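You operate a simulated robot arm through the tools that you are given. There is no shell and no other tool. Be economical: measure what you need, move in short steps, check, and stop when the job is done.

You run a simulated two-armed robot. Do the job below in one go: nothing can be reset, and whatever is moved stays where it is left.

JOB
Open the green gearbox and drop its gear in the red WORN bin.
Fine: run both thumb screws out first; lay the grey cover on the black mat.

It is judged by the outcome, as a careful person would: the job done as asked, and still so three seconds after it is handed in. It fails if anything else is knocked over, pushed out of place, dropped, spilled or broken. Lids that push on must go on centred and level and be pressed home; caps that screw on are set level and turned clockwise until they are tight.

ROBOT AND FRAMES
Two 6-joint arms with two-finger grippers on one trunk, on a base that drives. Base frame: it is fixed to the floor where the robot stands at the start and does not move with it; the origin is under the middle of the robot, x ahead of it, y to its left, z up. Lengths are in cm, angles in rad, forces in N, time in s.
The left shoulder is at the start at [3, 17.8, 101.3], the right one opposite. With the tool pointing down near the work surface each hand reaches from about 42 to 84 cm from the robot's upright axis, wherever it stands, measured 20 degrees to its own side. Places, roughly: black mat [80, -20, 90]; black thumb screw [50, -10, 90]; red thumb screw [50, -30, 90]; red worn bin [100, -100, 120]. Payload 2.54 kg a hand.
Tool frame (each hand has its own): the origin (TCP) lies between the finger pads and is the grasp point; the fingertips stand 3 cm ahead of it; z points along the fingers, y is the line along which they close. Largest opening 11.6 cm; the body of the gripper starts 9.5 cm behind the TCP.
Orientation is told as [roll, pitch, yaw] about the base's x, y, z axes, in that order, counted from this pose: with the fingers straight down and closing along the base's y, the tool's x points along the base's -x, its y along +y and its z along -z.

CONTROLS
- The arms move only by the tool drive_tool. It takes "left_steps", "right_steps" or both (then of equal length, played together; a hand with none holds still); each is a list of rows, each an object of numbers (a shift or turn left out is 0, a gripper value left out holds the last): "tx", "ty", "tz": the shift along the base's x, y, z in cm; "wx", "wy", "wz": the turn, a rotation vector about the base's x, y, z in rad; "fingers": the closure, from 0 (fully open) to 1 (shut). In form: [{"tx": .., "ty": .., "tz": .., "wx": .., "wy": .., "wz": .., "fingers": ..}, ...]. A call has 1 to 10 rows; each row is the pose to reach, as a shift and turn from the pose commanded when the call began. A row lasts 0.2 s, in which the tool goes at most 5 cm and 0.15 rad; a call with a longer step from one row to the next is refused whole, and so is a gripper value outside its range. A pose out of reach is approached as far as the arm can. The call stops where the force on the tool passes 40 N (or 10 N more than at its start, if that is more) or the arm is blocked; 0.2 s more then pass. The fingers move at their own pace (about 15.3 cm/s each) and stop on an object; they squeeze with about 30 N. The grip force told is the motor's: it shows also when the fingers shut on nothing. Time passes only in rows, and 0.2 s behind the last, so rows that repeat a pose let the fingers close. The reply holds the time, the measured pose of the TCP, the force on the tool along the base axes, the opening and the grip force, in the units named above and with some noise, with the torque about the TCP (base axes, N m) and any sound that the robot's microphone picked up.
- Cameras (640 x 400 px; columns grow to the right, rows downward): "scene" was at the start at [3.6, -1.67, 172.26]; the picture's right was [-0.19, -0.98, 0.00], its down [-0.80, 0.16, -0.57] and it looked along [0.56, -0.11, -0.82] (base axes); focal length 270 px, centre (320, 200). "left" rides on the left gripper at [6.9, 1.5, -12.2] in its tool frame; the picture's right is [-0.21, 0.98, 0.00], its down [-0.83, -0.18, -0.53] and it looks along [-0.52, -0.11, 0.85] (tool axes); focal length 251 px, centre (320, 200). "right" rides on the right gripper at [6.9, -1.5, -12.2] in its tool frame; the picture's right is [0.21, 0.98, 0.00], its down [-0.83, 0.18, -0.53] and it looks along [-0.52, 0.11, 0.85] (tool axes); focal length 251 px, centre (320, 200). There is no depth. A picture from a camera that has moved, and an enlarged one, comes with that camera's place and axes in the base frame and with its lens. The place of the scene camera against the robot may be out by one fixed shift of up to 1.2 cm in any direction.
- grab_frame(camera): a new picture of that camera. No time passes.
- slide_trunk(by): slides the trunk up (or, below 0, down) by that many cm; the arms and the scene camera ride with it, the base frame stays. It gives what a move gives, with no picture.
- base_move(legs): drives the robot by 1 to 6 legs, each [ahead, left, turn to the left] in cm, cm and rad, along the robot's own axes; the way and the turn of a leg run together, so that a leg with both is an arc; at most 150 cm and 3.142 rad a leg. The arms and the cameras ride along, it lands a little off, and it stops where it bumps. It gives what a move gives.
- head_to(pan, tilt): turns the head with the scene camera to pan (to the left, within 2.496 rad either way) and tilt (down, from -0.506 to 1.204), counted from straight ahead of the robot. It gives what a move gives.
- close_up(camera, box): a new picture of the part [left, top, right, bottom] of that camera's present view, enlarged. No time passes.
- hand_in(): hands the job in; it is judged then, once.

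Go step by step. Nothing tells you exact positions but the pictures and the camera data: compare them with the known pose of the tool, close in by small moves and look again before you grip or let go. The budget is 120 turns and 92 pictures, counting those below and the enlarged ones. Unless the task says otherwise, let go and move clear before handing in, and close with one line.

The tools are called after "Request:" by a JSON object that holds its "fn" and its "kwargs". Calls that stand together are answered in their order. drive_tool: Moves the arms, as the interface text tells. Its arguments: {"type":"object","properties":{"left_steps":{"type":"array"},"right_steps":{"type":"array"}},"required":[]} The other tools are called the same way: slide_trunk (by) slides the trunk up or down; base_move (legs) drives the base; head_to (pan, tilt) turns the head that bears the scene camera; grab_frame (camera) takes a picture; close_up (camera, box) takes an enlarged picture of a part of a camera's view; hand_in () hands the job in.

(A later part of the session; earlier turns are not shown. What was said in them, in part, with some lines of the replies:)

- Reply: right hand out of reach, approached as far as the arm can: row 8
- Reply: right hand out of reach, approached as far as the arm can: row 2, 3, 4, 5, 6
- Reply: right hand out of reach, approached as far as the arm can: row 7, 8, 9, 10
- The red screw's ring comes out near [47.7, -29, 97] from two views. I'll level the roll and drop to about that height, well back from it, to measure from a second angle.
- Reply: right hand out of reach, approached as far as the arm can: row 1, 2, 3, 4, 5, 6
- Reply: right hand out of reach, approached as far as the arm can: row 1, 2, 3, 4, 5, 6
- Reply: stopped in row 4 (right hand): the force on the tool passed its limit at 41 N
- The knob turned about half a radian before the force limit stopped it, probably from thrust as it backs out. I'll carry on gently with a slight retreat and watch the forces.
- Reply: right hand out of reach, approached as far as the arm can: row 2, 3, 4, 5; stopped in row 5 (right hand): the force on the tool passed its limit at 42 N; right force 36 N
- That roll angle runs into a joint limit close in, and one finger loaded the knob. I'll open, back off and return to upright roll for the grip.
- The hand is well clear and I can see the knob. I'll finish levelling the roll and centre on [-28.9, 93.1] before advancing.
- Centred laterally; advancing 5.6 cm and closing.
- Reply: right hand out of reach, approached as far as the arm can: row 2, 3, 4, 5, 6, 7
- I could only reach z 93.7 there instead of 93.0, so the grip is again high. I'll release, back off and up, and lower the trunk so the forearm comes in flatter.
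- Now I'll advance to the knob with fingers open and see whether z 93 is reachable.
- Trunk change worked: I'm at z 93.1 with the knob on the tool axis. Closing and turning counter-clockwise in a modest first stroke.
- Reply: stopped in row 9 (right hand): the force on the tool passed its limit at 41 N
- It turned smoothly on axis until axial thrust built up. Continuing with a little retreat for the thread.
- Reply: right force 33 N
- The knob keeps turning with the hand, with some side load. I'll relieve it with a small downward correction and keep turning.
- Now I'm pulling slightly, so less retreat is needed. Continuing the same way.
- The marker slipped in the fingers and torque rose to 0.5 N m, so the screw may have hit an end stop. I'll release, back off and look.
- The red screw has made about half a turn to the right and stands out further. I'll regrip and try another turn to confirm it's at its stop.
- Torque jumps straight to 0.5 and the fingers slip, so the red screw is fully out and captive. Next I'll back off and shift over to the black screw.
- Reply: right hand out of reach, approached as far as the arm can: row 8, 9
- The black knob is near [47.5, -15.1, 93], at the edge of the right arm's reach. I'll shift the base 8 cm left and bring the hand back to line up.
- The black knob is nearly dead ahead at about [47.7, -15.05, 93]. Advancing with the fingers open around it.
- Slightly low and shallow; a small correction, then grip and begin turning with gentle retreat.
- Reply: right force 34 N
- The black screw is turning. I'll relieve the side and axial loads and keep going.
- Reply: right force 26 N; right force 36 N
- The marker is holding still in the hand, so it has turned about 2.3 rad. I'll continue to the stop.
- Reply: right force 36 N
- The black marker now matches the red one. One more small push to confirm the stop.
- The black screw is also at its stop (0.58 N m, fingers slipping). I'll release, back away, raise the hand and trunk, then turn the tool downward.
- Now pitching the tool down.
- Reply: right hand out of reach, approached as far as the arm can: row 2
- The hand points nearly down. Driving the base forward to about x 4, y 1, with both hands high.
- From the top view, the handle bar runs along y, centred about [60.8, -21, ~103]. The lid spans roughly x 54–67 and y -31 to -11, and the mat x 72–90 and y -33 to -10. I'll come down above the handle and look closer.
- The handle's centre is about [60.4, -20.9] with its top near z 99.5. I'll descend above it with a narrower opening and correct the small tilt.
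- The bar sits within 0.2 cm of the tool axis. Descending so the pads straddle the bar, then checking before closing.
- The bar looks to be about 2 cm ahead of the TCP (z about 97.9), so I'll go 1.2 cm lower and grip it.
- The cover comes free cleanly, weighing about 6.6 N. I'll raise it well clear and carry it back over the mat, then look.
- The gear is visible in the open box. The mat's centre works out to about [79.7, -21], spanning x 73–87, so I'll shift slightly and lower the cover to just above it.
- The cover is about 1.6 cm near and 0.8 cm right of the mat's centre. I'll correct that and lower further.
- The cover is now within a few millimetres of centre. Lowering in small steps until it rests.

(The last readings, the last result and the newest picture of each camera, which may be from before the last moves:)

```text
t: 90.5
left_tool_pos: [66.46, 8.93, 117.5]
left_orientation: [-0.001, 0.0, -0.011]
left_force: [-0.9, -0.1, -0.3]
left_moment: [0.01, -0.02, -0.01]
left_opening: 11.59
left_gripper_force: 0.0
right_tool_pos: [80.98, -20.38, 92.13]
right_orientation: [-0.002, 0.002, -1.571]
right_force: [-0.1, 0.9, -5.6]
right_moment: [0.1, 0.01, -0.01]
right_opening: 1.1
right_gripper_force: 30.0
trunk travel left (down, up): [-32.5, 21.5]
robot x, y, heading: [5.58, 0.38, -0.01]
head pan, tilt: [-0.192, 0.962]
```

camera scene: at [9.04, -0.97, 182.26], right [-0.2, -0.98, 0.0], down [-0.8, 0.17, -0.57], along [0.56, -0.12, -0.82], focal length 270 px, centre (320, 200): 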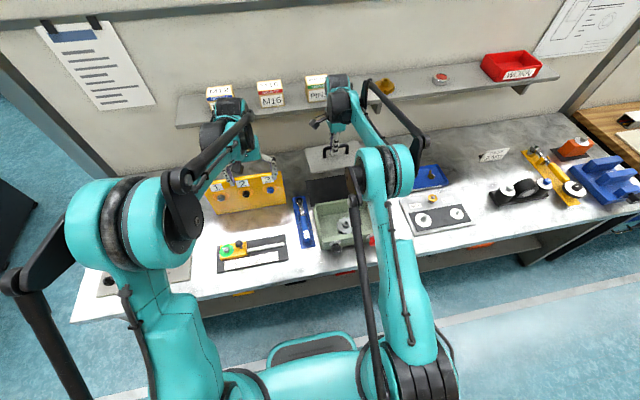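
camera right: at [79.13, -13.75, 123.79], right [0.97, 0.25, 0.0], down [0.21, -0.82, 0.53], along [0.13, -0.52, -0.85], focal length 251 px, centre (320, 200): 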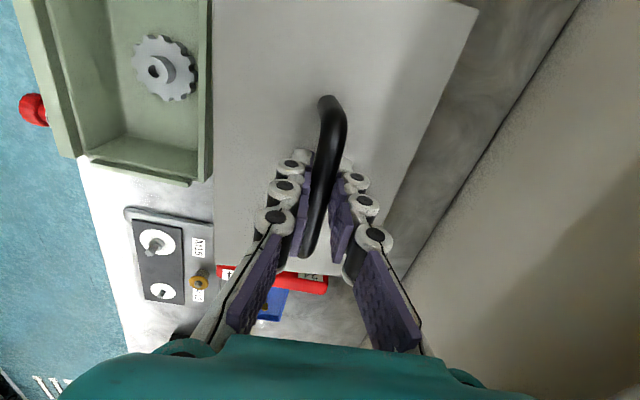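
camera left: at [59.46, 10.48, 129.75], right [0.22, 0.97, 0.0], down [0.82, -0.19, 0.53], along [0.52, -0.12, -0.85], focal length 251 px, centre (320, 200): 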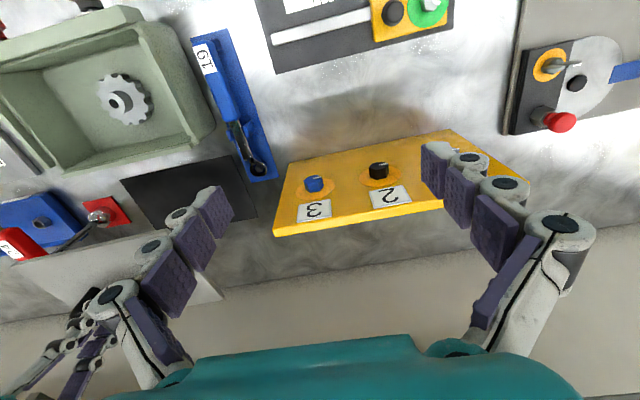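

Request:
{"fn": "drive_tool", "kwargs": {"right_steps": [{"tz": -0.2}, {"tz": -0.4}, {"tz": -0.6}, {"tz": -0.6}]}}

Request:
{"fn": "close_up", "kwargs": {"camera": "left", "box": [60, 120, 300, 270]}}

```text
t: 91.5
left_tool_pos: [66.39, 8.97, 117.48]
left_orientation: [0.0, 0.0, -0.01]
left_force: [0.2, 0.0, -0.4]
left_moment: [0.04, 0.02, -0.01]
left_opening: 11.6
left_gripper_force: 0.0
right_tool_pos: [80.8, -20.43, 91.24]
right_orientation: [-0.002, 0.002, -1.573]
right_force: [0.5, 0.8, -5.8]
right_moment: [0.03, -0.02, -0.03]
right_opening: 1.12
right_gripper_force: 30.1
trunk travel left (down, up): [-32.5, 21.5]
robot x, y, heading: [5.56, 0.39, -0.01]
head pan, tilt: [-0.192, 0.962]
```

```text
2.67 times, centred on (180, 195) of left
camera zoom: at [59.57, 10.47, 129.7], right [0.22, 0.97, 0.0], down [0.82, -0.19, 0.53], along [0.52, -0.12, -0.85], focal length 670 px, centre (693, 213)
```

zoom: 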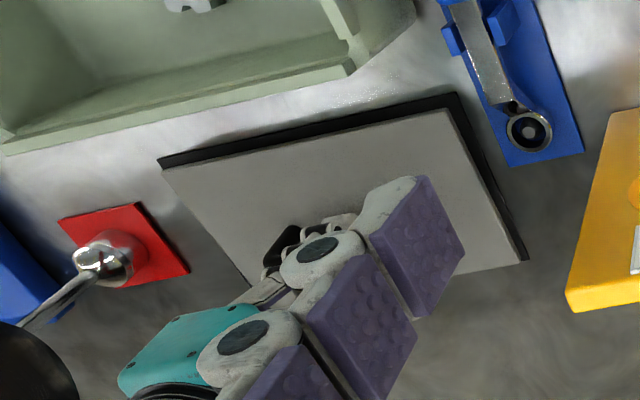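

Nearly down; I'll nudge 0.4 cm back and 0.4 cm left to even the margins, then continue down.

Request:
{"fn": "drive_tool", "kwargs": {"right_steps": [{"tx": -0.4, "ty": 0.4}, {"tx": -0.4, "ty": 0.4, "tz": -0.2}, {"tx": -0.4, "ty": 0.4, "tz": -0.4}, {"tx": -0.4, "ty": 0.4, "tz": -0.6}, {"tx": -0.4, "ty": 0.4, "tz": -0.8}, {"tx": -0.4, "ty": 0.4, "tz": -0.8}]}}

Request:
{"fn": "drive_tool", "kwargs": {"right_steps": [{"tz": -0.2}, {"tz": -0.4}, {"tz": -0.4}]}}

```text
t: 92.9
left_tool_pos: [66.37, 8.86, 117.57]
left_orientation: [-0.001, -0.002, -0.009]
left_force: [-0.5, -0.5, 0.4]
left_moment: [-0.01, 0.0, 0.0]
left_opening: 11.59
left_gripper_force: 0.0
right_tool_pos: [80.63, -20.07, 90.66]
right_orientation: [-0.002, 0.001, -1.572]
right_force: [-2.5, 0.4, -3.0]
right_moment: [-0.14, -0.11, -0.13]
right_opening: 1.09
right_gripper_force: 29.6
trunk travel left (down, up): [-32.5, 21.5]
robot x, y, heading: [5.5, 0.93, -0.009]
head pan, tilt: [-0.192, 0.962]
```

```text
t: 93.7
left_tool_pos: [66.2, 8.93, 117.6]
left_orientation: [0.0, -0.002, -0.01]
left_force: [-0.2, 0.0, 0.0]
left_moment: [-0.02, 0.0, -0.02]
left_opening: 11.59
left_gripper_force: 0.0
right_tool_pos: [80.53, -20.0, 90.48]
right_orientation: [-0.001, 0.003, -1.573]
right_force: [0.5, 2.0, 17.7]
right_moment: [0.45, -0.02, -0.1]
right_opening: 1.09
right_gripper_force: 30.0
trunk travel left (down, up): [-32.5, 21.5]
robot x, y, heading: [5.44, 0.63, -0.004]
head pan, tilt: [-0.192, 0.962]
```

It's resting on the mat (17 N up). A quick check before letting go.

Request:
{"fn": "close_up", "kwargs": {"camera": "left", "box": [60, 120, 300, 270]}}

```text
2.67 times, centred on (180, 195) of left
camera zoom: at [59.34, 10.56, 129.82], right [0.22, 0.97, 0.0], down [0.82, -0.19, 0.54], along [0.52, -0.12, -0.84], focal length 670 px, centre (693, 213)
```

zoom: 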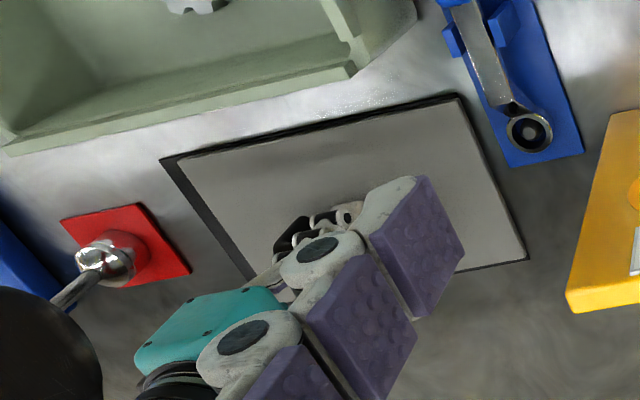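

The cover lies fully on the mat. Releasing and rising clear.

Request:
{"fn": "drive_tool", "kwargs": {"right_steps": [{"tz": 0.3}, {"tz": 0.3, "fingers": 0.75}, {"tz": 0.3, "fingers": 0.6}, {"tz": 0.3, "fingers": 0.6}, {"tz": 3, "fingers": 0.6}, {"tz": 7}, {"tz": 11}, {"tz": 15}, {"tz": 19}, {"tz": 22}]}}

Request:
{"fn": "drive_tool", "kwargs": {"right_steps": [{"tx": -4}, {"tx": -8}, {"tx": -12}, {"tx": -16}, {"tx": -16}]}}

Request:
{"fn": "grab_frame", "kwargs": {"camera": "right"}}

Request:
{"fn": "close_up", "kwargs": {"camera": "left", "box": [0, 0, 320, 240]}}

```text
t: 95.9
left_tool_pos: [66.42, 8.92, 117.63]
left_orientation: [0.0, -0.001, -0.01]
left_force: [-0.4, 0.1, 0.3]
left_moment: [0.0, -0.02, -0.01]
left_opening: 11.6
left_gripper_force: 0.0
right_tool_pos: [80.3, -19.82, 112.25]
right_orientation: [-0.001, 0.003, -1.573]
right_force: [-0.3, -0.6, 0.7]
right_moment: [-0.02, 0.0, -0.02]
right_opening: 4.64
right_gripper_force: 0.2
trunk travel left (down, up): [-32.5, 21.5]
robot x, y, heading: [5.4, 0.56, -0.003]
head pan, tilt: [-0.192, 0.962]
```

```text
t: 97.1
left_tool_pos: [66.62, 8.95, 117.6]
left_orientation: [0.0, 0.002, -0.009]
left_force: [-0.3, 0.5, 0.4]
left_moment: [0.0, 0.01, 0.0]
left_opening: 11.6
left_gripper_force: 0.0
right_tool_pos: [64.55, -19.65, 111.98]
right_orientation: [-0.002, 0.002, -1.573]
right_force: [0.8, 0.4, -0.4]
right_moment: [0.0, 0.05, -0.01]
right_opening: 4.64
right_gripper_force: 0.1
trunk travel left (down, up): [-32.5, 21.5]
robot x, y, heading: [5.61, 0.64, -0.007]
head pan, tilt: [-0.192, 0.962]
```

```text
34 pictures are left
camera right: at [63.21, -12.68, 124.3], right [0.98, 0.21, 0.0], down [0.18, -0.83, 0.53], along [0.11, -0.52, -0.85], focal length 251 px, centre (320, 200)
```

right: 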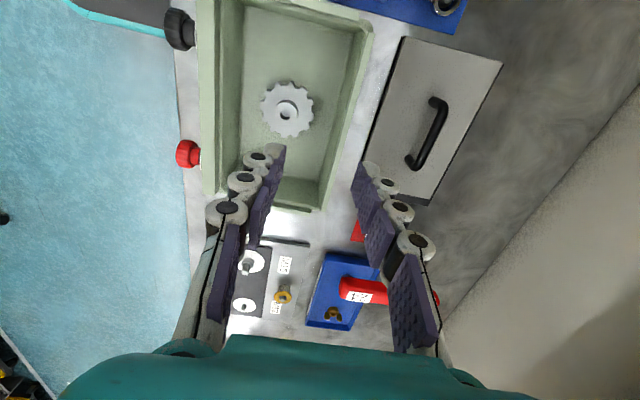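

```text
1.67 times, centred on (160, 120) of left
camera zoom: at [59.66, 10.48, 129.66], right [0.22, 0.97, 0.0], down [0.82, -0.19, 0.53], along [0.52, -0.12, -0.85], focal length 419 px, centre (587, 333)
```

zoom: 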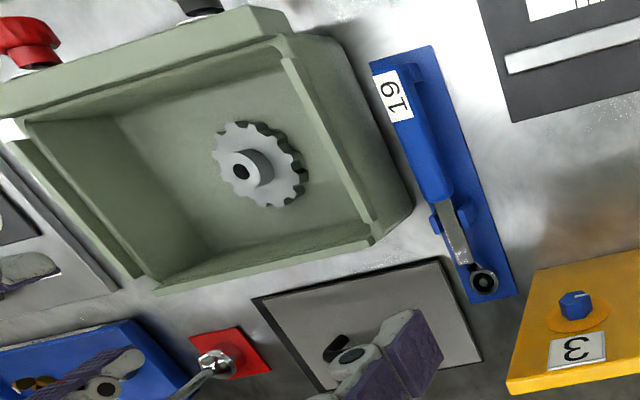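

The cover is safely down and the gear lies flat in the box: hub top about [60.5, -21.2, 90.4]. I'll move above it and look closer.

Request:
{"fn": "drive_tool", "kwargs": {"right_steps": [{"tx": -4, "ty": -1.5, "fingers": 0.5}, {"tx": -4, "ty": -1.5, "tz": -4}, {"tx": -4, "ty": -1.5, "tz": -8}, {"tx": -4, "ty": -1.5, "tz": -12}, {"tx": -4, "ty": -1.5, "tz": -12}]}}

Request:
{"fn": "grab_frame", "kwargs": {"camera": "right"}}

Request:
{"fn": "close_up", "kwargs": {"camera": "left", "box": [0, 0, 240, 180]}}

```text
t: 98.3
left_tool_pos: [66.5, 8.91, 117.56]
left_orientation: [-0.001, 0.001, -0.011]
left_force: [0.1, 1.2, 0.1]
left_moment: [0.0, -0.03, 0.0]
left_opening: 11.62
left_gripper_force: 0.0
right_tool_pos: [60.73, -21.18, 100.18]
right_orientation: [-0.002, -0.001, -1.573]
right_force: [-0.1, -0.5, 0.0]
right_moment: [0.0, -0.04, -0.03]
right_opening: 5.8
right_gripper_force: 0.0
trunk travel left (down, up): [-32.5, 21.5]
robot x, y, heading: [5.4, 0.59, -0.011]
head pan, tilt: [-0.192, 0.962]
```

```text
32 pictures are left
camera right: at [59.23, -14.29, 112.3], right [0.98, 0.21, 0.0], down [0.18, -0.83, 0.53], along [0.11, -0.52, -0.85], focal length 251 px, centre (320, 200)
```

right: 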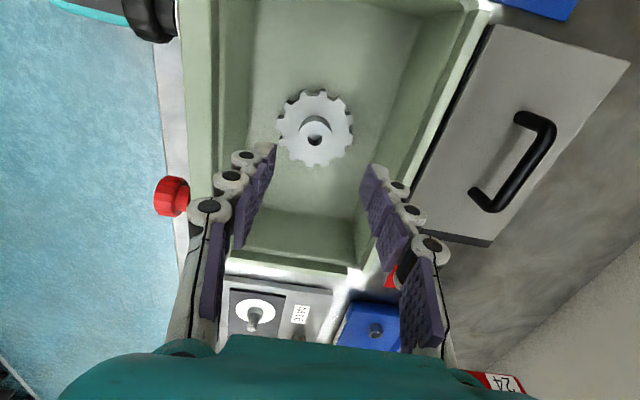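

```text
2.22 times, centred on (120, 90) of left
camera zoom: at [59.48, 10.51, 129.74], right [0.22, 0.97, 0.0], down [0.82, -0.19, 0.53], along [0.52, -0.12, -0.85], focal length 559 px, centre (764, 444)
```

zoom: 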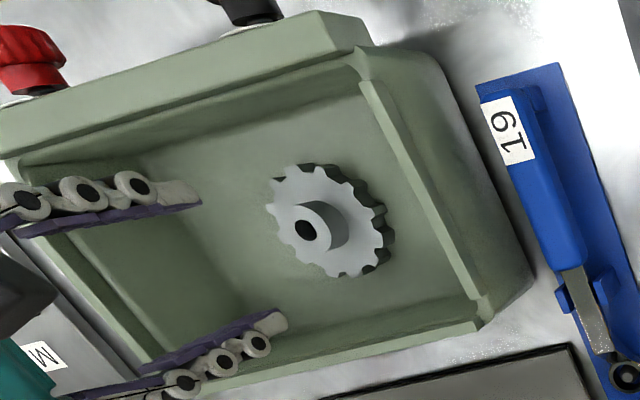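

The hub is almost on the tool axis, 0.35 cm off in x. Descending around it.

Request:
{"fn": "drive_tool", "kwargs": {"right_steps": [{"tx": -0.35, "tz": -3}, {"tx": -0.35, "tz": -6}, {"tx": -0.35, "tz": -7.6}, {"tx": -0.35, "tz": -7.6}]}}

Request:
{"fn": "grab_frame", "kwargs": {"camera": "right"}}

Request:
{"fn": "close_up", "kwargs": {"camera": "left", "box": [0, 0, 240, 180]}}

```text
t: 99.3
left_tool_pos: [66.3, 8.96, 117.58]
left_orientation: [0.0, -0.001, -0.01]
left_force: [0.2, 0.7, -0.1]
left_moment: [-0.01, 0.0, -0.01]
left_opening: 11.6
left_gripper_force: 0.0
right_tool_pos: [60.11, -21.32, 92.52]
right_orientation: [-0.001, -0.001, -1.573]
right_force: [-0.5, 0.0, 0.1]
right_moment: [0.0, -0.04, 0.02]
right_opening: 5.8
right_gripper_force: 0.1
trunk travel left (down, up): [-32.5, 21.5]
robot x, y, heading: [5.23, 0.83, -0.012]
head pan, tilt: [-0.192, 0.962]
```

```text
30 pictures are left
camera right: at [58.72, -14.48, 104.75], right [0.98, 0.21, 0.0], down [0.18, -0.83, 0.53], along [0.11, -0.52, -0.85], focal length 251 px, centre (320, 200)
```

right: 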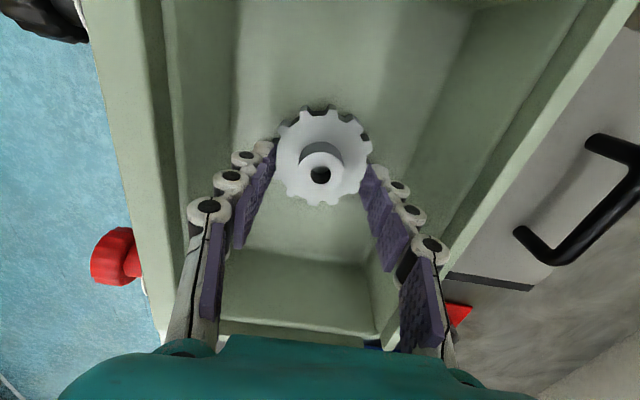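

```text
2.22 times, centred on (120, 90) of left
camera zoom: at [59.49, 10.5, 129.74], right [0.22, 0.97, 0.0], down [0.82, -0.19, 0.53], along [0.52, -0.12, -0.85], focal length 559 px, centre (764, 444)
```

zoom: 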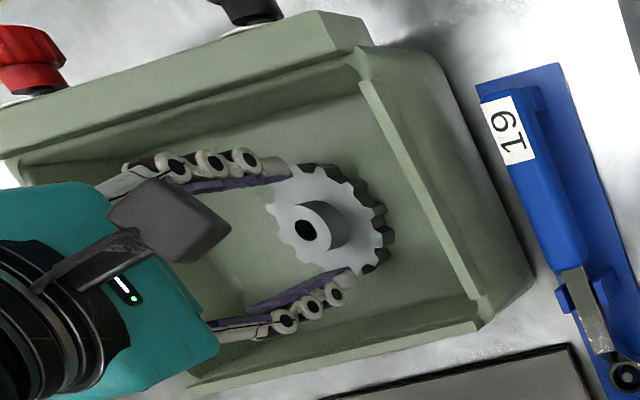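

The fingers straddle the hub just above the disc. A little lower, then close and lift gently.

Request:
{"fn": "drive_tool", "kwargs": {"right_steps": [{"tz": -0.3}, {"tz": -0.6}, {"tz": -0.6, "fingers": 0.7}, {"tz": -0.6, "fingers": 0.85}, {"tz": -0.6, "fingers": 1}, {"tz": -0.6, "fingers": 1}]}}

Request:
{"fn": "drive_tool", "kwargs": {"right_steps": [{"tz": 0.6}, {"tz": 1.2}, {"tz": 2}, {"tz": 3}, {"tz": 3}]}}

Request:
{"fn": "grab_frame", "kwargs": {"camera": "right"}}

```text
t: 100.7
left_tool_pos: [66.37, 8.93, 117.63]
left_orientation: [0.0, -0.001, -0.01]
left_force: [-0.2, -0.2, 0.4]
left_moment: [0.02, 0.0, -0.01]
left_opening: 11.59
left_gripper_force: 0.1
right_tool_pos: [60.01, -21.55, 92.07]
right_orientation: [-0.001, 0.003, -1.573]
right_force: [1.0, -0.6, 0.0]
right_moment: [-0.01, -0.03, 0.0]
right_opening: 3.11
right_gripper_force: 30.4
trunk travel left (down, up): [-32.5, 21.5]
robot x, y, heading: [5.5, 0.72, -0.016]
head pan, tilt: [-0.192, 0.962]
```

```text
t: 101.9
left_tool_pos: [66.45, 8.85, 117.53]
left_orientation: [0.001, 0.0, -0.01]
left_force: [-0.1, 0.9, -0.1]
left_moment: [0.02, 0.0, 0.01]
left_opening: 11.61
left_gripper_force: 0.0
right_tool_pos: [60.31, -21.53, 95.03]
right_orientation: [-0.002, 0.001, -1.571]
right_force: [0.6, 0.3, -2.3]
right_moment: [0.01, -0.04, 0.01]
right_opening: 3.12
right_gripper_force: 29.9
trunk travel left (down, up): [-32.5, 21.5]
robot x, y, heading: [5.45, 0.69, -0.013]
head pan, tilt: [-0.192, 0.962]
```

```text
28 pictures are left
camera right: at [58.87, -14.61, 107.08], right [0.98, 0.21, 0.0], down [0.18, -0.83, 0.53], along [0.11, -0.52, -0.85], focal length 251 px, centre (320, 200)
```

right: 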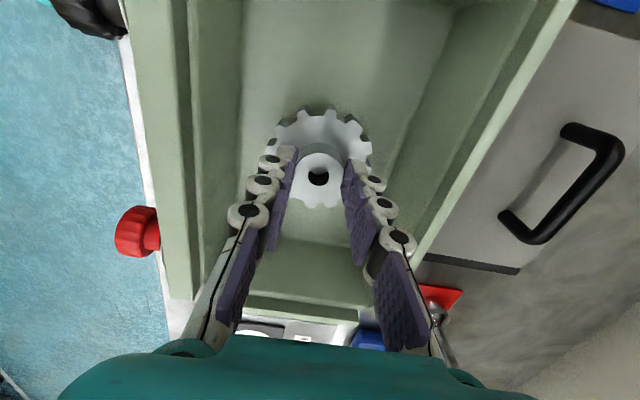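

I have the gear, weighing 2.3 N. I'll lift it high, raise the trunk, and look to the right toward the bin and the floor before driving along the bench.

Request:
{"fn": "drive_tool", "kwargs": {"right_steps": [{"tz": 4}, {"tz": 8}, {"tz": 12}, {"tz": 16}, {"tz": 20}, {"tz": 24}, {"tz": 26}, {"tz": 26}]}}

Request:
{"fn": "slide_trunk", "kwargs": {"by": 14}}

Request:
{"fn": "head_to", "kwargs": {"pan": -0.95, "tilt": 0.75}}

Request:
{"fn": "grab_frame", "kwargs": {"camera": "scene"}}

```text
t: 103.7
left_tool_pos: [66.52, 8.84, 117.54]
left_orientation: [-0.001, -0.002, -0.012]
left_force: [-0.7, -0.2, -0.2]
left_moment: [0.02, -0.02, 0.02]
left_opening: 11.59
left_gripper_force: 0.1
right_tool_pos: [60.11, -21.4, 120.81]
right_orientation: [-0.001, 0.002, -1.572]
right_force: [-0.2, 0.7, -3.4]
right_moment: [0.0, -0.01, 0.0]
right_opening: 3.09
right_gripper_force: 30.1
trunk travel left (down, up): [-32.5, 21.5]
robot x, y, heading: [5.03, 0.47, -0.005]
head pan, tilt: [-0.192, 0.962]
```

```text
t: 105.4
left_tool_pos: [66.35, 8.84, 131.48]
left_orientation: [-0.002, 0.001, -0.01]
left_force: [1.3, -0.4, 0.0]
left_moment: [-0.01, -0.01, 0.0]
left_opening: 11.61
left_gripper_force: 0.0
right_tool_pos: [60.12, -21.35, 134.62]
right_orientation: [-0.001, 0.001, -1.573]
right_force: [-0.1, -0.6, -3.9]
right_moment: [0.02, 0.05, -0.03]
right_opening: 3.12
right_gripper_force: 30.4
trunk travel left (down, up): [-46.5, 7.5]
robot x, y, heading: [5.5, 0.41, -0.011]
head pan, tilt: [-0.192, 0.962]
```

```text
t: 106.5
left_tool_pos: [66.39, 8.97, 131.56]
left_orientation: [0.0, 0.001, -0.011]
left_force: [0.1, 1.0, -0.3]
left_moment: [-0.02, -0.03, -0.01]
left_opening: 11.6
left_gripper_force: 0.0
right_tool_pos: [60.23, -21.48, 134.67]
right_orientation: [-0.002, 0.002, -1.572]
right_force: [-0.3, 0.3, -4.4]
right_moment: [0.05, 0.0, 0.02]
right_opening: 3.09
right_gripper_force: 29.7
trunk travel left (down, up): [-46.5, 7.5]
robot x, y, heading: [5.5, 0.56, -0.011]
head pan, tilt: [-0.949, 0.75]
```

```text
27 pictures are left
camera scene: at [6.87, -6.31, 197.89], right [-0.82, -0.57, 0.0], down [-0.39, 0.56, -0.73], along [0.42, -0.6, -0.68], focal length 270 px, centre (320, 200)
```

scene: 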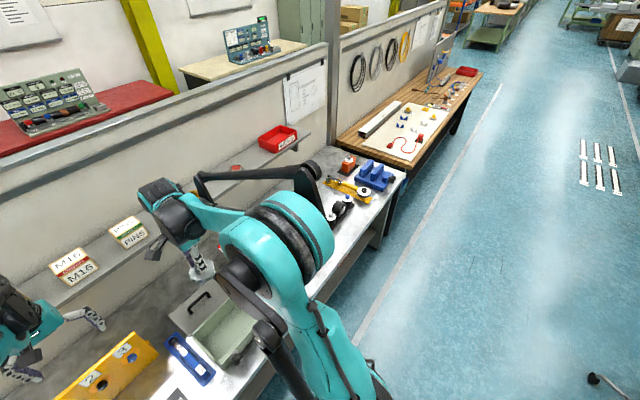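

The way along the bench is clear and two views put the bin's rim centre near [98, -97.5, 125]. Driving 80 cm to the right with the gear held high.

Request:
{"fn": "base_move", "kwargs": {"legs": [[0, -80, 0.01]]}}

Request:
{"fn": "head_to", "kwargs": {"pan": -0.25, "tilt": 0.75}}

Request:
{"fn": "grab_frame", "kwargs": {"camera": "scene"}}

Request:
{"fn": "grab_frame", "kwargs": {"camera": "right"}}

```text
t: 110.7
left_tool_pos: [65.68, -69.81, 131.57]
left_orientation: [0.0, 0.0, -0.012]
left_force: [0.1, -0.2, 0.3]
left_moment: [0.01, 0.02, 0.01]
left_opening: 11.61
left_gripper_force: 0.0
right_tool_pos: [59.37, -100.17, 134.71]
right_orientation: [-0.001, 0.002, -1.573]
right_force: [0.3, 0.4, -2.7]
right_moment: [0.0, 0.04, 0.0]
right_opening: 3.1
right_gripper_force: 29.3
trunk travel left (down, up): [-46.5, 7.5]
robot x, y, heading: [4.75, -78.12, -0.011]
head pan, tilt: [-0.949, 0.75]
```

```text
t: 111.8
left_tool_pos: [65.62, -69.91, 131.48]
left_orientation: [-0.001, 0.001, -0.011]
left_force: [0.3, -0.1, 0.4]
left_moment: [-0.01, -0.01, -0.03]
left_opening: 11.57
left_gripper_force: 0.0
right_tool_pos: [59.42, -100.15, 134.78]
right_orientation: [-0.003, 0.003, -1.572]
right_force: [0.2, 0.2, -3.7]
right_moment: [0.03, 0.0, -0.01]
right_opening: 3.08
right_gripper_force: 30.0
trunk travel left (down, up): [-46.5, 7.5]
robot x, y, heading: [4.94, -77.92, -0.017]
head pan, tilt: [-0.25, 0.75]
```

```text
26 pictures are left
camera scene: at [9.28, -80.36, 197.89], right [-0.26, -0.97, 0.0], down [-0.66, 0.18, -0.73], along [0.71, -0.19, -0.68], focal length 270 px, centre (320, 200)
```

scene: 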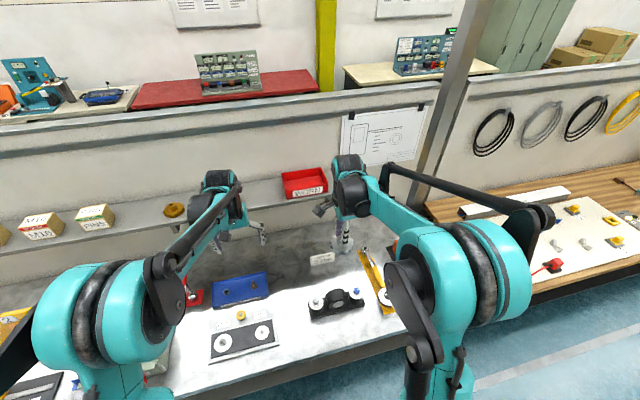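

```text
25 pictures are left
camera right: at [57.95, -93.24, 146.92], right [0.98, 0.21, 0.0], down [0.18, -0.83, 0.53], along [0.11, -0.52, -0.85], focal length 251 px, centre (320, 200)
```

right: 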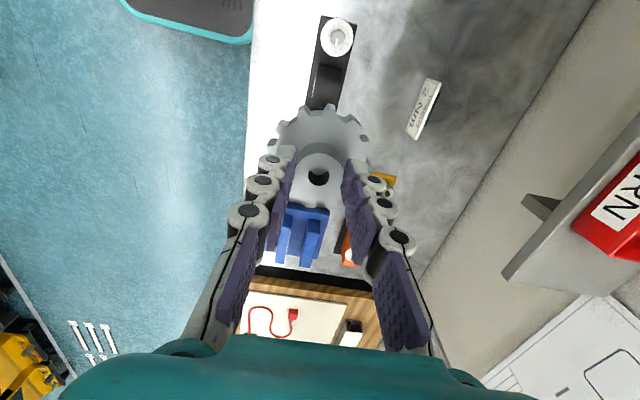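

The bin's rim centre reads [99, -97.5, 125] from here too. I'll edge forward 7 cm and turn the hand back so the fingers close along y, which lets me pitch forward for reach.

Request:
{"fn": "base_move", "kwargs": {"legs": [[7, 0, 0.01]]}}

Request:
{"fn": "drive_tool", "kwargs": {"right_steps": [{"wz": 0.15, "tz": 0.5}, {"wz": 0.3, "tz": 1}, {"wz": 0.45, "tz": 1.5}, {"wz": 0.6, "tz": 2}, {"wz": 0.75, "tz": 2.5}, {"wz": 0.9, "tz": 3}, {"wz": 1.05, "tz": 3.5}, {"wz": 1.2, "tz": 4}, {"wz": 1.35, "tz": 4.5}, {"wz": 1.5, "tz": 5}]}}

Request:
{"fn": "drive_tool", "kwargs": {"right_steps": [{"wy": -0.12, "tx": 2, "tz": 0.5}, {"wy": -0.24, "tx": 5, "tz": 1}, {"wy": -0.36, "tx": 8, "tz": 1.5}, {"wy": -0.48, "tx": 11, "tz": 2}, {"wy": -0.6, "tx": 14, "tz": 2.5}, {"wy": -0.72, "tx": 16, "tz": 3}, {"wy": -0.8, "tx": 18, "tz": 3}, {"wy": -0.8, "tx": 18, "tz": 3}]}}

Request:
{"fn": "grab_frame", "kwargs": {"camera": "right"}}

```text
t: 112.8
left_tool_pos: [72.5, -69.19, 131.57]
left_orientation: [0.0, -0.002, 0.001]
left_force: [0.6, -0.5, 0.7]
left_moment: [-0.04, 0.02, 0.02]
left_opening: 11.58
left_gripper_force: 0.1
right_tool_pos: [66.51, -99.69, 134.87]
right_orientation: [0.0, 0.002, -1.562]
right_force: [0.7, -0.9, -3.1]
right_moment: [0.0, 0.01, 0.0]
right_opening: 3.07
right_gripper_force: 29.7
trunk travel left (down, up): [-46.5, 7.5]
robot x, y, heading: [11.68, -78.03, -0.002]
head pan, tilt: [-0.25, 0.75]
```

```text
t: 115.0
left_tool_pos: [72.55, -69.34, 131.56]
left_orientation: [0.0, 0.0, 0.001]
left_force: [0.2, 0.6, 0.0]
left_moment: [-0.01, 0.0, 0.0]
left_opening: 11.61
left_gripper_force: 0.2
right_tool_pos: [66.58, -99.59, 139.6]
right_orientation: [-0.002, 0.002, -0.057]
right_force: [0.2, 0.7, -3.2]
right_moment: [0.02, -0.01, 0.02]
right_opening: 3.08
right_gripper_force: 29.9
trunk travel left (down, up): [-46.5, 7.5]
robot x, y, heading: [11.54, -77.85, 0.002]
head pan, tilt: [-0.25, 0.75]
```

```text
t: 116.8
left_tool_pos: [72.58, -69.24, 131.6]
left_orientation: [0.001, -0.001, -0.002]
left_force: [-1.2, 0.6, -0.1]
left_moment: [0.03, -0.03, 0.0]
left_opening: 11.58
left_gripper_force: 0.0
right_tool_pos: [84.58, -99.66, 142.83]
right_orientation: [0.063, -0.797, -0.089]
right_force: [-0.4, 0.7, -3.1]
right_moment: [-0.02, 0.09, -0.03]
right_opening: 3.11
right_gripper_force: 29.4
trunk travel left (down, up): [-46.5, 7.5]
robot x, y, heading: [11.92, -77.77, -0.002]
head pan, tilt: [-0.25, 0.75]
```

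```text
24 pictures are left
camera right: at [71.07, -100.7, 146.31], right [-0.11, 0.99, -0.11], down [0.2, 0.13, 0.97], along [0.97, 0.08, -0.21], focal length 251 px, centre (320, 200)
```

right: 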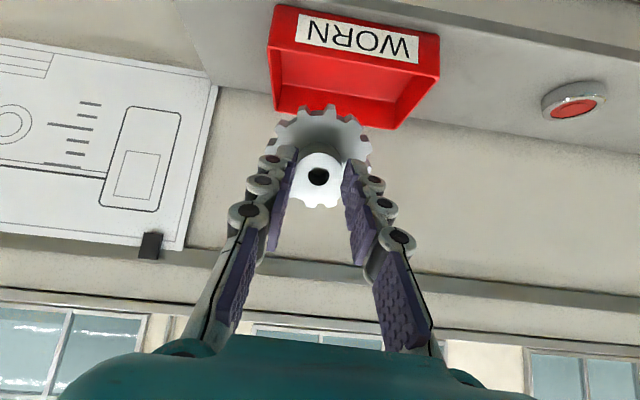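

The bin spans about x 94.7–106.8 and y -106 to -87. I'll carry the gear over its centre, staying above the rim.

Request:
{"fn": "drive_tool", "kwargs": {"right_steps": [{"tx": 3, "ty": 1, "tz": -0.5}, {"tx": 6, "ty": 2, "tz": -1}, {"tx": 9, "ty": 3, "tz": -2}, {"tx": 12, "ty": 3.2, "tz": -3}, {"tx": 13.6, "ty": 3.2, "tz": -5}, {"tx": 13.6, "ty": 3.2, "tz": -7}, {"tx": 13.6, "ty": 3.2, "tz": -7}]}}

Request:
{"fn": "grab_frame", "kwargs": {"camera": "right"}}

Request:
{"fn": "close_up", "kwargs": {"camera": "scene", "box": [220, 120, 400, 240]}}

```text
t: 118.4
left_tool_pos: [72.58, -69.27, 131.59]
left_orientation: [0.0, 0.0, -0.002]
left_force: [0.2, 0.0, 0.0]
left_moment: [-0.01, 0.01, -0.01]
left_opening: 11.58
left_gripper_force: 0.0
right_tool_pos: [98.18, -96.61, 135.43]
right_orientation: [0.063, -0.796, -0.089]
right_force: [0.0, -0.3, -3.1]
right_moment: [0.0, 0.11, 0.01]
right_opening: 3.1
right_gripper_force: 29.7
trunk travel left (down, up): [-46.5, 7.5]
robot x, y, heading: [11.45, -77.52, 0.002]
head pan, tilt: [-0.25, 0.75]
```

```text
23 pictures are left
camera right: at [84.66, -97.58, 138.93], right [-0.11, 0.99, -0.11], down [0.2, 0.13, 0.97], along [0.97, 0.08, -0.21], focal length 251 px, centre (320, 200)
```

right: 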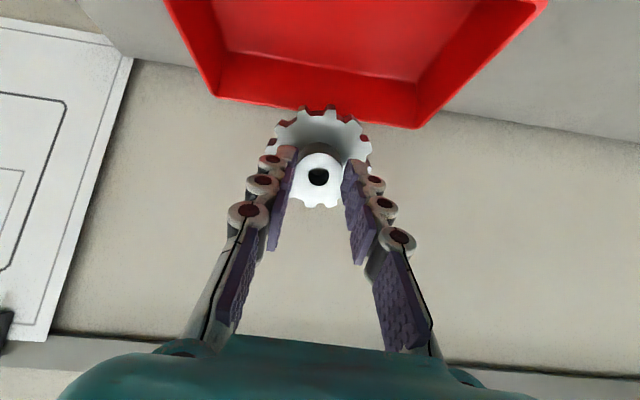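

```text
3.33 times, centred on (310, 180) of scene
camera zoom: at [16.42, -80.34, 197.89], right [-0.25, -0.97, 0.0], down [-0.66, 0.17, -0.73], along [0.71, -0.18, -0.68], focal length 900 px, centre (353, 267)
```

zoom: 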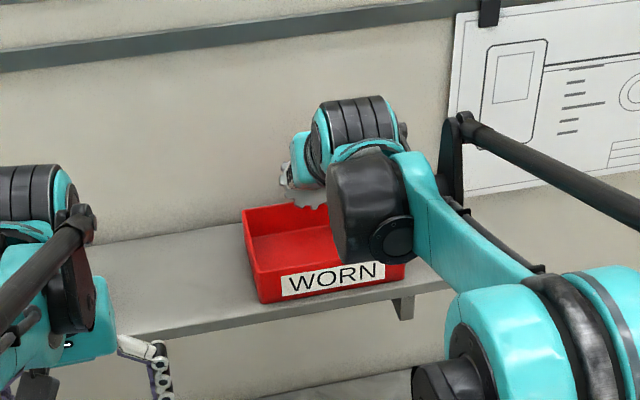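

Combining views, the rim is higher and nearer than assumed: centre about x 97.5, z about 126.5. I'll pull back 2.5 cm, lower slightly and recheck.

Request:
{"fn": "drive_tool", "kwargs": {"right_steps": [{"tx": -1.5}, {"tx": -2.7}, {"tx": -2.7, "tz": -1.5}, {"tx": -2.7, "tz": -3}, {"tx": -2.7, "tz": -3}]}}

Request:
{"fn": "grab_frame", "kwargs": {"camera": "right"}}

Request:
{"fn": "close_up", "kwargs": {"camera": "scene", "box": [260, 140, 360, 215]}}

Request:
{"fn": "grab_frame", "kwargs": {"camera": "left"}}

```text
t: 119.6
left_tool_pos: [72.41, -69.3, 131.61]
left_orientation: [0.0, 0.0, -0.001]
left_force: [-0.3, 0.5, 0.1]
left_moment: [0.01, -0.01, 0.01]
left_opening: 11.58
left_gripper_force: 0.1
right_tool_pos: [95.45, -96.45, 132.57]
right_orientation: [0.062, -0.798, -0.09]
right_force: [0.3, -0.1, -2.7]
right_moment: [0.02, 0.13, -0.02]
right_opening: 3.1
right_gripper_force: 30.6
trunk travel left (down, up): [-46.5, 7.5]
robot x, y, heading: [11.78, -78.09, 0.003]
head pan, tilt: [-0.25, 0.75]
```

```text
21 pictures are left
camera right: at [81.96, -97.47, 136.11], right [-0.11, 0.99, -0.11], down [0.2, 0.13, 0.97], along [0.97, 0.08, -0.21], focal length 251 px, centre (320, 200)
```

right: 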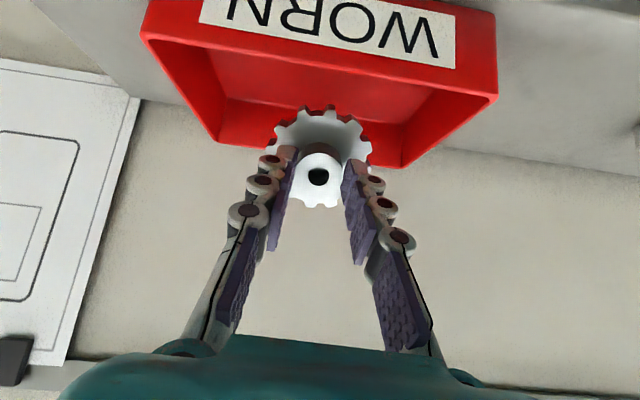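

```text
5.33 times, centred on (310, 178) of scene
camera zoom: at [16.35, -80.34, 197.89], right [-0.25, -0.97, 0.0], down [-0.66, 0.17, -0.73], along [0.71, -0.18, -0.68], focal length 1440 px, centre (373, 320)
```

zoom: 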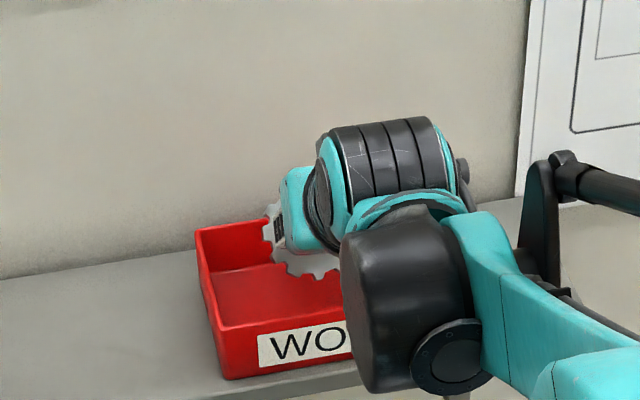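

```text
19 pictures are left
camera left: at [65.66, -67.73, 143.73], right [0.21, 0.98, 0.0], down [0.83, -0.18, 0.53], along [0.52, -0.11, -0.85], focal length 251 px, centre (320, 200)
```

left: 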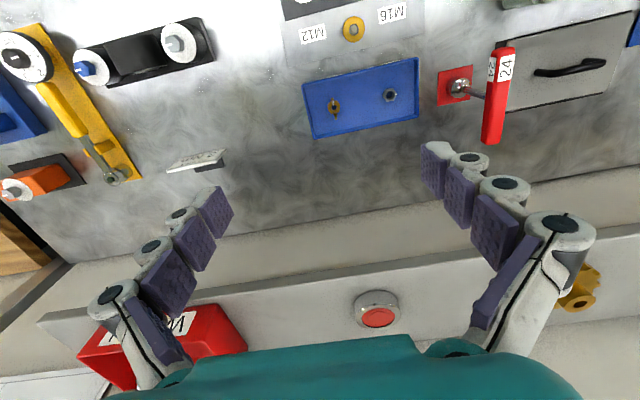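

The rim now solves to z about 127, x 92.7–104 and y -105.4 to -88, with the gear inside those bounds. Lowering it 4 cm into the bin, then opening.

Request:
{"fn": "drive_tool", "kwargs": {"right_steps": [{"tx": 0.7, "tz": -1}, {"tx": 0.7, "tz": -2}, {"tx": 0.7, "tz": -3}, {"tx": 0.7, "tz": -4}, {"tx": 0.7, "tz": -4}]}}

Request:
{"fn": "grab_frame", "kwargs": {"camera": "right"}}

```text
t: 120.8
left_tool_pos: [72.4, -69.09, 131.6]
left_orientation: [0.002, -0.002, 0.002]
left_force: [0.2, 0.7, 0.0]
left_moment: [0.02, 0.02, 0.03]
left_opening: 11.61
left_gripper_force: 0.0
right_tool_pos: [96.08, -96.46, 128.94]
right_orientation: [0.063, -0.801, -0.089]
right_force: [3.5, -1.8, 20.4]
right_moment: [-0.03, -0.65, -0.03]
right_opening: 3.13
right_gripper_force: 29.4
trunk travel left (down, up): [-46.5, 7.5]
robot x, y, heading: [11.71, -77.85, 0.0]
head pan, tilt: [-0.25, 0.75]
```

```text
18 pictures are left
camera right: at [82.45, -97.48, 132.33], right [-0.11, 0.99, -0.11], down [0.2, 0.13, 0.97], along [0.97, 0.08, -0.21], focal length 251 px, centre (320, 200)
```

right: 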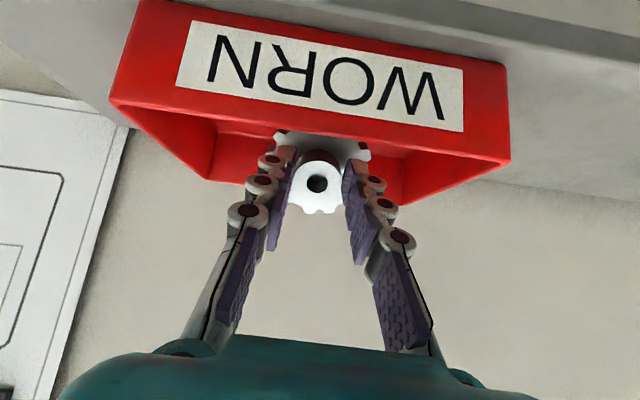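

The gear's edge is behind the front rim and touching bottom inside the bin. I'll ease up a little and open the fingers.

Request:
{"fn": "drive_tool", "kwargs": {"right_steps": [{"tz": 0.4}, {"tz": 0.4}, {"tz": 0.4, "fingers": 0.6}, {"tz": 0.4, "fingers": 0.5}, {"tz": 0.4, "fingers": 0.5}, {"tz": 0.4, "fingers": 0.5}]}}

Request:
{"fn": "grab_frame", "kwargs": {"camera": "right"}}

```text
t: 122.2
left_tool_pos: [72.52, -69.28, 131.61]
left_orientation: [0.0, 0.0, 0.001]
left_force: [1.2, 1.4, 0.6]
left_moment: [0.02, -0.02, -0.03]
left_opening: 11.6
left_gripper_force: 0.1
right_tool_pos: [96.27, -96.42, 128.94]
right_orientation: [0.063, -0.794, -0.089]
right_force: [-0.3, -0.4, -0.3]
right_moment: [-0.02, 0.03, -0.02]
right_opening: 5.8
right_gripper_force: 0.1
trunk travel left (down, up): [-46.5, 7.5]
robot x, y, heading: [11.68, -78.04, 0.005]
head pan, tilt: [-0.25, 0.75]
```

```text
17 pictures are left
camera right: at [82.71, -97.47, 132.59], right [-0.11, 0.99, -0.11], down [0.2, 0.13, 0.97], along [0.97, 0.08, -0.21], focal length 251 px, centre (320, 200)
```

right: 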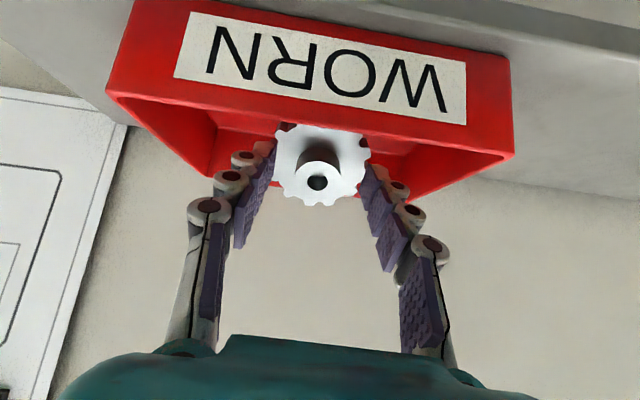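

The gear is free and leaning inside the bin. Backing straight out along the finger axis.

Request:
{"fn": "drive_tool", "kwargs": {"right_steps": [{"tx": -1, "tz": 1}, {"tx": -3, "tz": 3}, {"tx": -6, "tz": 6}, {"tx": -9, "tz": 9}, {"tx": -12, "tz": 12}, {"tx": -15, "tz": 13}, {"tx": -15, "tz": 13}]}}

Request:
{"fn": "grab_frame", "kwargs": {"camera": "right"}}

Request:
{"fn": "close_up", "kwargs": {"camera": "scene", "box": [240, 130, 380, 235]}}

```text
t: 123.8
left_tool_pos: [72.68, -69.2, 131.53]
left_orientation: [0.0, 0.003, 0.0]
left_force: [0.3, 0.3, 0.3]
left_moment: [-0.01, 0.01, -0.01]
left_opening: 11.61
left_gripper_force: 0.1
right_tool_pos: [81.4, -96.59, 142.3]
right_orientation: [0.063, -0.796, -0.09]
right_force: [1.0, 0.9, -0.3]
right_moment: [0.0, 0.05, -0.02]
right_opening: 5.8
right_gripper_force: 0.0
trunk travel left (down, up): [-46.5, 7.5]
robot x, y, heading: [11.39, -77.62, 0.005]
head pan, tilt: [-0.25, 0.75]
```

```text
16 pictures are left
camera right: at [67.8, -97.66, 145.75], right [-0.11, 0.99, -0.11], down [0.2, 0.13, 0.97], along [0.97, 0.08, -0.21], focal length 251 px, centre (320, 200)
```

right: 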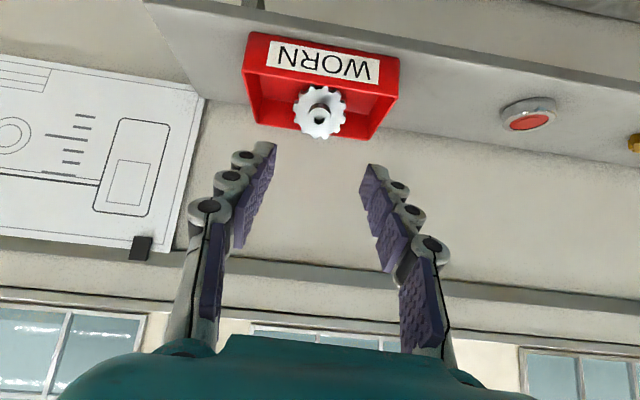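

```text
3.81 times, centred on (310, 182) of scene
camera zoom: at [16.51, -80.33, 197.89], right [-0.25, -0.97, 0.0], down [-0.66, 0.17, -0.73], along [0.71, -0.18, -0.68], focal length 1029 px, centre (358, 267)
```

zoom: 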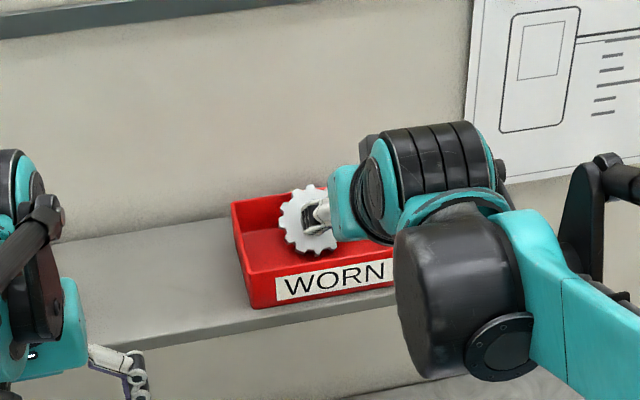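

The gear is inside but leaning up against the back wall. I'll take a closer look to decide whether it should be settled flat.

Request:
{"fn": "close_up", "kwargs": {"camera": "right", "box": [220, 20, 420, 150]}}

```text
3.08 times, centred on (320, 85) of right
camera zoom: at [67.8, -97.66, 145.75], right [-0.11, 0.99, -0.11], down [0.2, 0.13, 0.97], along [0.97, 0.08, -0.21], focal length 774 px, centre (320, 554)
```

zoom: 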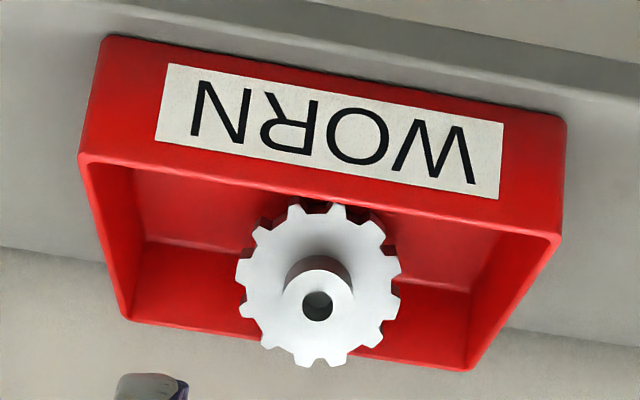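

It's stable but leans on the back wall with its top edge near the rim. To leave it properly in the bin, I'll retrace the exit path, regrip the hub, bring it about 2 cm forward and let it lie flat.

Request:
{"fn": "drive_tool", "kwargs": {"right_steps": [{"tx": 3, "tz": -1}, {"tx": 6, "tz": -4}, {"tx": 9, "tz": -7}, {"tx": 12, "tz": -10}, {"tx": 14, "tz": -12}, {"tx": 15, "tz": -13}, {"tx": 15, "tz": -13}]}}

Request:
{"fn": "grab_frame", "kwargs": {"camera": "right"}}

```text
t: 125.4
left_tool_pos: [72.57, -69.37, 131.67]
left_orientation: [0.001, 0.0, 0.0]
left_force: [0.1, -0.7, 0.5]
left_moment: [0.01, -0.02, 0.0]
left_opening: 11.58
left_gripper_force: 0.1
right_tool_pos: [96.14, -96.46, 128.89]
right_orientation: [0.064, -0.797, -0.089]
right_force: [-0.4, 0.1, 0.8]
right_moment: [-0.01, -0.01, -0.02]
right_opening: 5.79
right_gripper_force: 0.0
trunk travel left (down, up): [-46.5, 7.5]
robot x, y, heading: [11.92, -78.12, -0.003]
head pan, tilt: [-0.25, 0.75]
```

```text
13 pictures are left
camera right: at [82.72, -97.52, 132.43], right [-0.11, 0.99, -0.11], down [0.2, 0.13, 0.97], along [0.97, 0.08, -0.21], focal length 251 px, centre (320, 200)
```

right: 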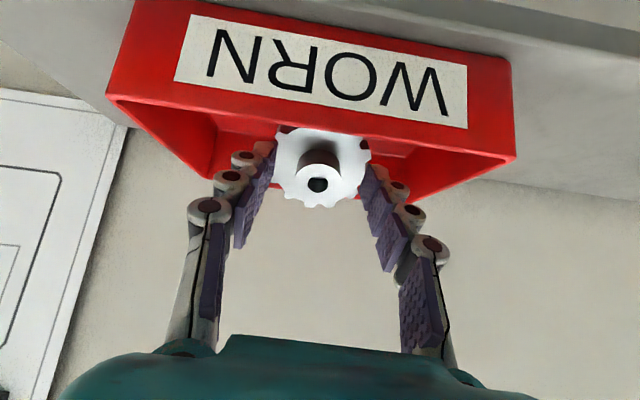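

The fingers straddle the hub again. I'll grip, lift 1.5 cm, and tilt the tool more upright to flatten the gear.

Request:
{"fn": "drive_tool", "kwargs": {"right_steps": [{"fingers": 0.75}, {"fingers": 1}, {"fingers": 1}, {"tz": 0.8}, {"tz": 1.5}, {"tz": 1.5, "wy": 0.1}, {"tz": 1.5, "wy": 0.2}, {"tz": 1.5, "wy": 0.3}, {"tz": 1.5, "wy": 0.4}, {"tz": 1.5, "wy": 0.4}]}}

Request:
{"fn": "grab_frame", "kwargs": {"camera": "right"}}

```text
t: 127.6
left_tool_pos: [72.55, -69.23, 131.56]
left_orientation: [0.0, 0.0, -0.001]
left_force: [0.0, -0.8, -0.2]
left_moment: [0.01, -0.02, 0.03]
left_opening: 11.61
left_gripper_force: 0.0
right_tool_pos: [96.15, -96.31, 130.57]
right_orientation: [0.024, -0.396, -0.068]
right_force: [0.0, -0.2, -1.9]
right_moment: [0.0, 0.11, 0.01]
right_opening: 3.09
right_gripper_force: 29.8
trunk travel left (down, up): [-46.5, 7.5]
robot x, y, heading: [11.72, -78.14, 0.0]
head pan, tilt: [-0.25, 0.75]
```

```text
12 pictures are left
camera right: at [85.14, -97.5, 139.15], right [-0.14, 0.99, -0.06], down [0.56, 0.13, 0.82], along [0.81, 0.08, -0.58], focal length 251 px, centre (320, 200)
```

right: 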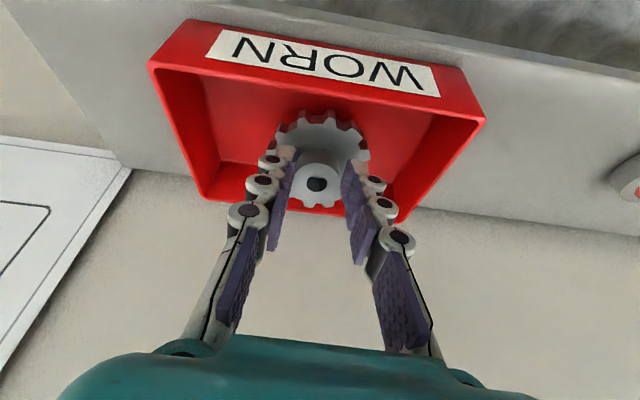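

Reachable, and the gear is flatter and well inside the walls. Lowering to the bottom.

Request:
{"fn": "drive_tool", "kwargs": {"right_steps": [{"tz": -0.6}, {"tz": -1.2}, {"tz": -1.8}, {"tz": -2.3}, {"tz": -2.3}]}}

```text
t: 128.8
left_tool_pos: [72.39, -69.16, 131.69]
left_orientation: [-0.001, -0.001, 0.0]
left_force: [0.2, -0.4, -0.3]
left_moment: [-0.04, 0.0, -0.02]
left_opening: 11.61
left_gripper_force: 0.0
right_tool_pos: [96.09, -96.46, 128.3]
right_orientation: [0.023, -0.398, -0.069]
right_force: [-3.4, 1.9, 7.3]
right_moment: [0.04, 0.36, -0.04]
right_opening: 2.76
right_gripper_force: 29.9
trunk travel left (down, up): [-46.5, 7.5]
robot x, y, heading: [11.25, -78.26, -0.001]
head pan, tilt: [-0.25, 0.75]
```

It's touching the bottom; opening and withdrawing straight along the fingers.

Request:
{"fn": "drive_tool", "kwargs": {"right_steps": [{"fingers": 0.7}, {"fingers": 0.5}, {"fingers": 0.5}, {"tx": -0.5, "tz": 1.2}, {"tx": -1.5, "tz": 4}, {"tx": -3, "tz": 7}, {"tx": -5, "tz": 11}, {"tx": -8, "tz": 13}, {"tx": -11, "tz": 14}, {"tx": -11, "tz": 14}]}}

Request:
{"fn": "grab_frame", "kwargs": {"camera": "right"}}

```text
t: 131.0
left_tool_pos: [72.65, -69.26, 131.54]
left_orientation: [0.0, 0.001, 0.0]
left_force: [0.7, -0.2, 0.5]
left_moment: [0.04, -0.01, -0.02]
left_opening: 11.62
left_gripper_force: 0.0
right_tool_pos: [85.13, -96.6, 142.07]
right_orientation: [0.025, -0.398, -0.067]
right_force: [-0.5, 0.4, 0.4]
right_moment: [0.0, -0.01, 0.0]
right_opening: 5.81
right_gripper_force: 0.0
trunk travel left (down, up): [-46.5, 7.5]
robot x, y, heading: [11.82, -77.76, 0.002]
head pan, tilt: [-0.25, 0.75]
```

```text
11 pictures are left
camera right: at [74.04, -97.54, 150.55], right [-0.14, 0.99, -0.06], down [0.56, 0.13, 0.82], along [0.81, 0.08, -0.58], focal length 251 px, centre (320, 200)
```

right: 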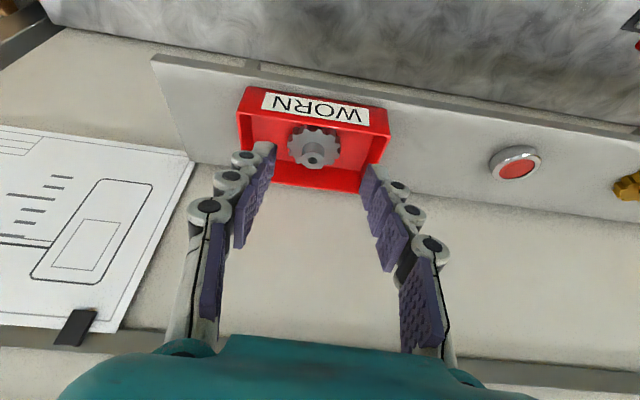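

The gear now lies flat in the WORN bin. A last look back at the bench to confirm everything else is in place.

Request:
{"fn": "close_up", "kwargs": {"camera": "right", "box": [220, 70, 420, 200]}}

Request:
{"fn": "head_to", "kwargs": {"pan": 0.75, "tilt": 0.75}}

Request:
{"fn": "grab_frame", "kwargs": {"camera": "scene"}}

```text
3.08 times, centred on (320, 135) of right
camera zoom: at [74.04, -97.54, 150.55], right [-0.14, 0.99, -0.06], down [0.56, 0.13, 0.82], along [0.81, 0.08, -0.58], focal length 774 px, centre (320, 400)
```

zoom: 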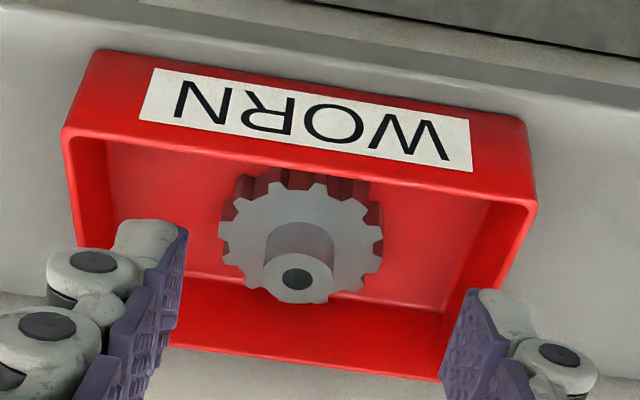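

```text
t: 132.3
left_tool_pos: [72.55, -69.28, 131.51]
left_orientation: [0.001, -0.002, 0.001]
left_force: [-0.2, 0.1, 0.2]
left_moment: [-0.01, -0.02, -0.03]
left_opening: 11.6
left_gripper_force: 0.1
right_tool_pos: [84.94, -96.5, 141.94]
right_orientation: [0.024, -0.398, -0.069]
right_force: [0.7, 0.4, 0.1]
right_moment: [-0.01, 0.02, -0.02]
right_opening: 5.83
right_gripper_force: 0.1
trunk travel left (down, up): [-46.5, 7.5]
robot x, y, heading: [11.98, -78.27, -0.003]
head pan, tilt: [0.75, 0.75]
```

```text
9 pictures are left
camera scene: at [14.38, -72.64, 197.89], right [0.68, -0.73, 0.0], down [-0.5, -0.46, -0.73], along [0.54, 0.5, -0.68], focal length 270 px, centre (320, 200)
```

scene: 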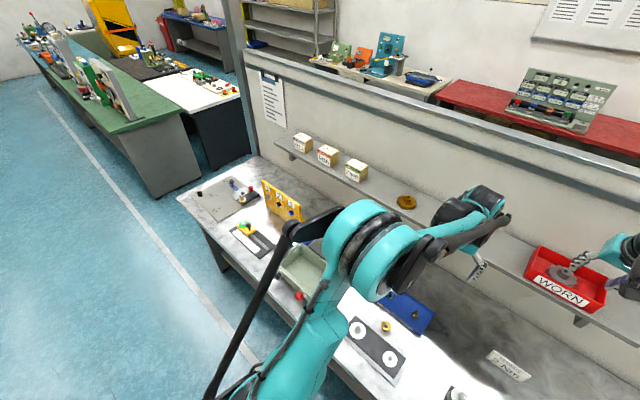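

The gear lies flat in the WORN bin, both hands are empty and clear, and what I can see of the bench looks undisturbed. The cover is hidden behind the arm in this last view, but the views after I released it showed it lying on the mat, so I'm handing in.

Request:
{"fn": "hand_in", "kwargs": {}}

```text
The job is handed in.
```

The job is done: both thumb screws are run out to their stops, the grey cover is on the black mat, and the gear is in the red WORN bin.
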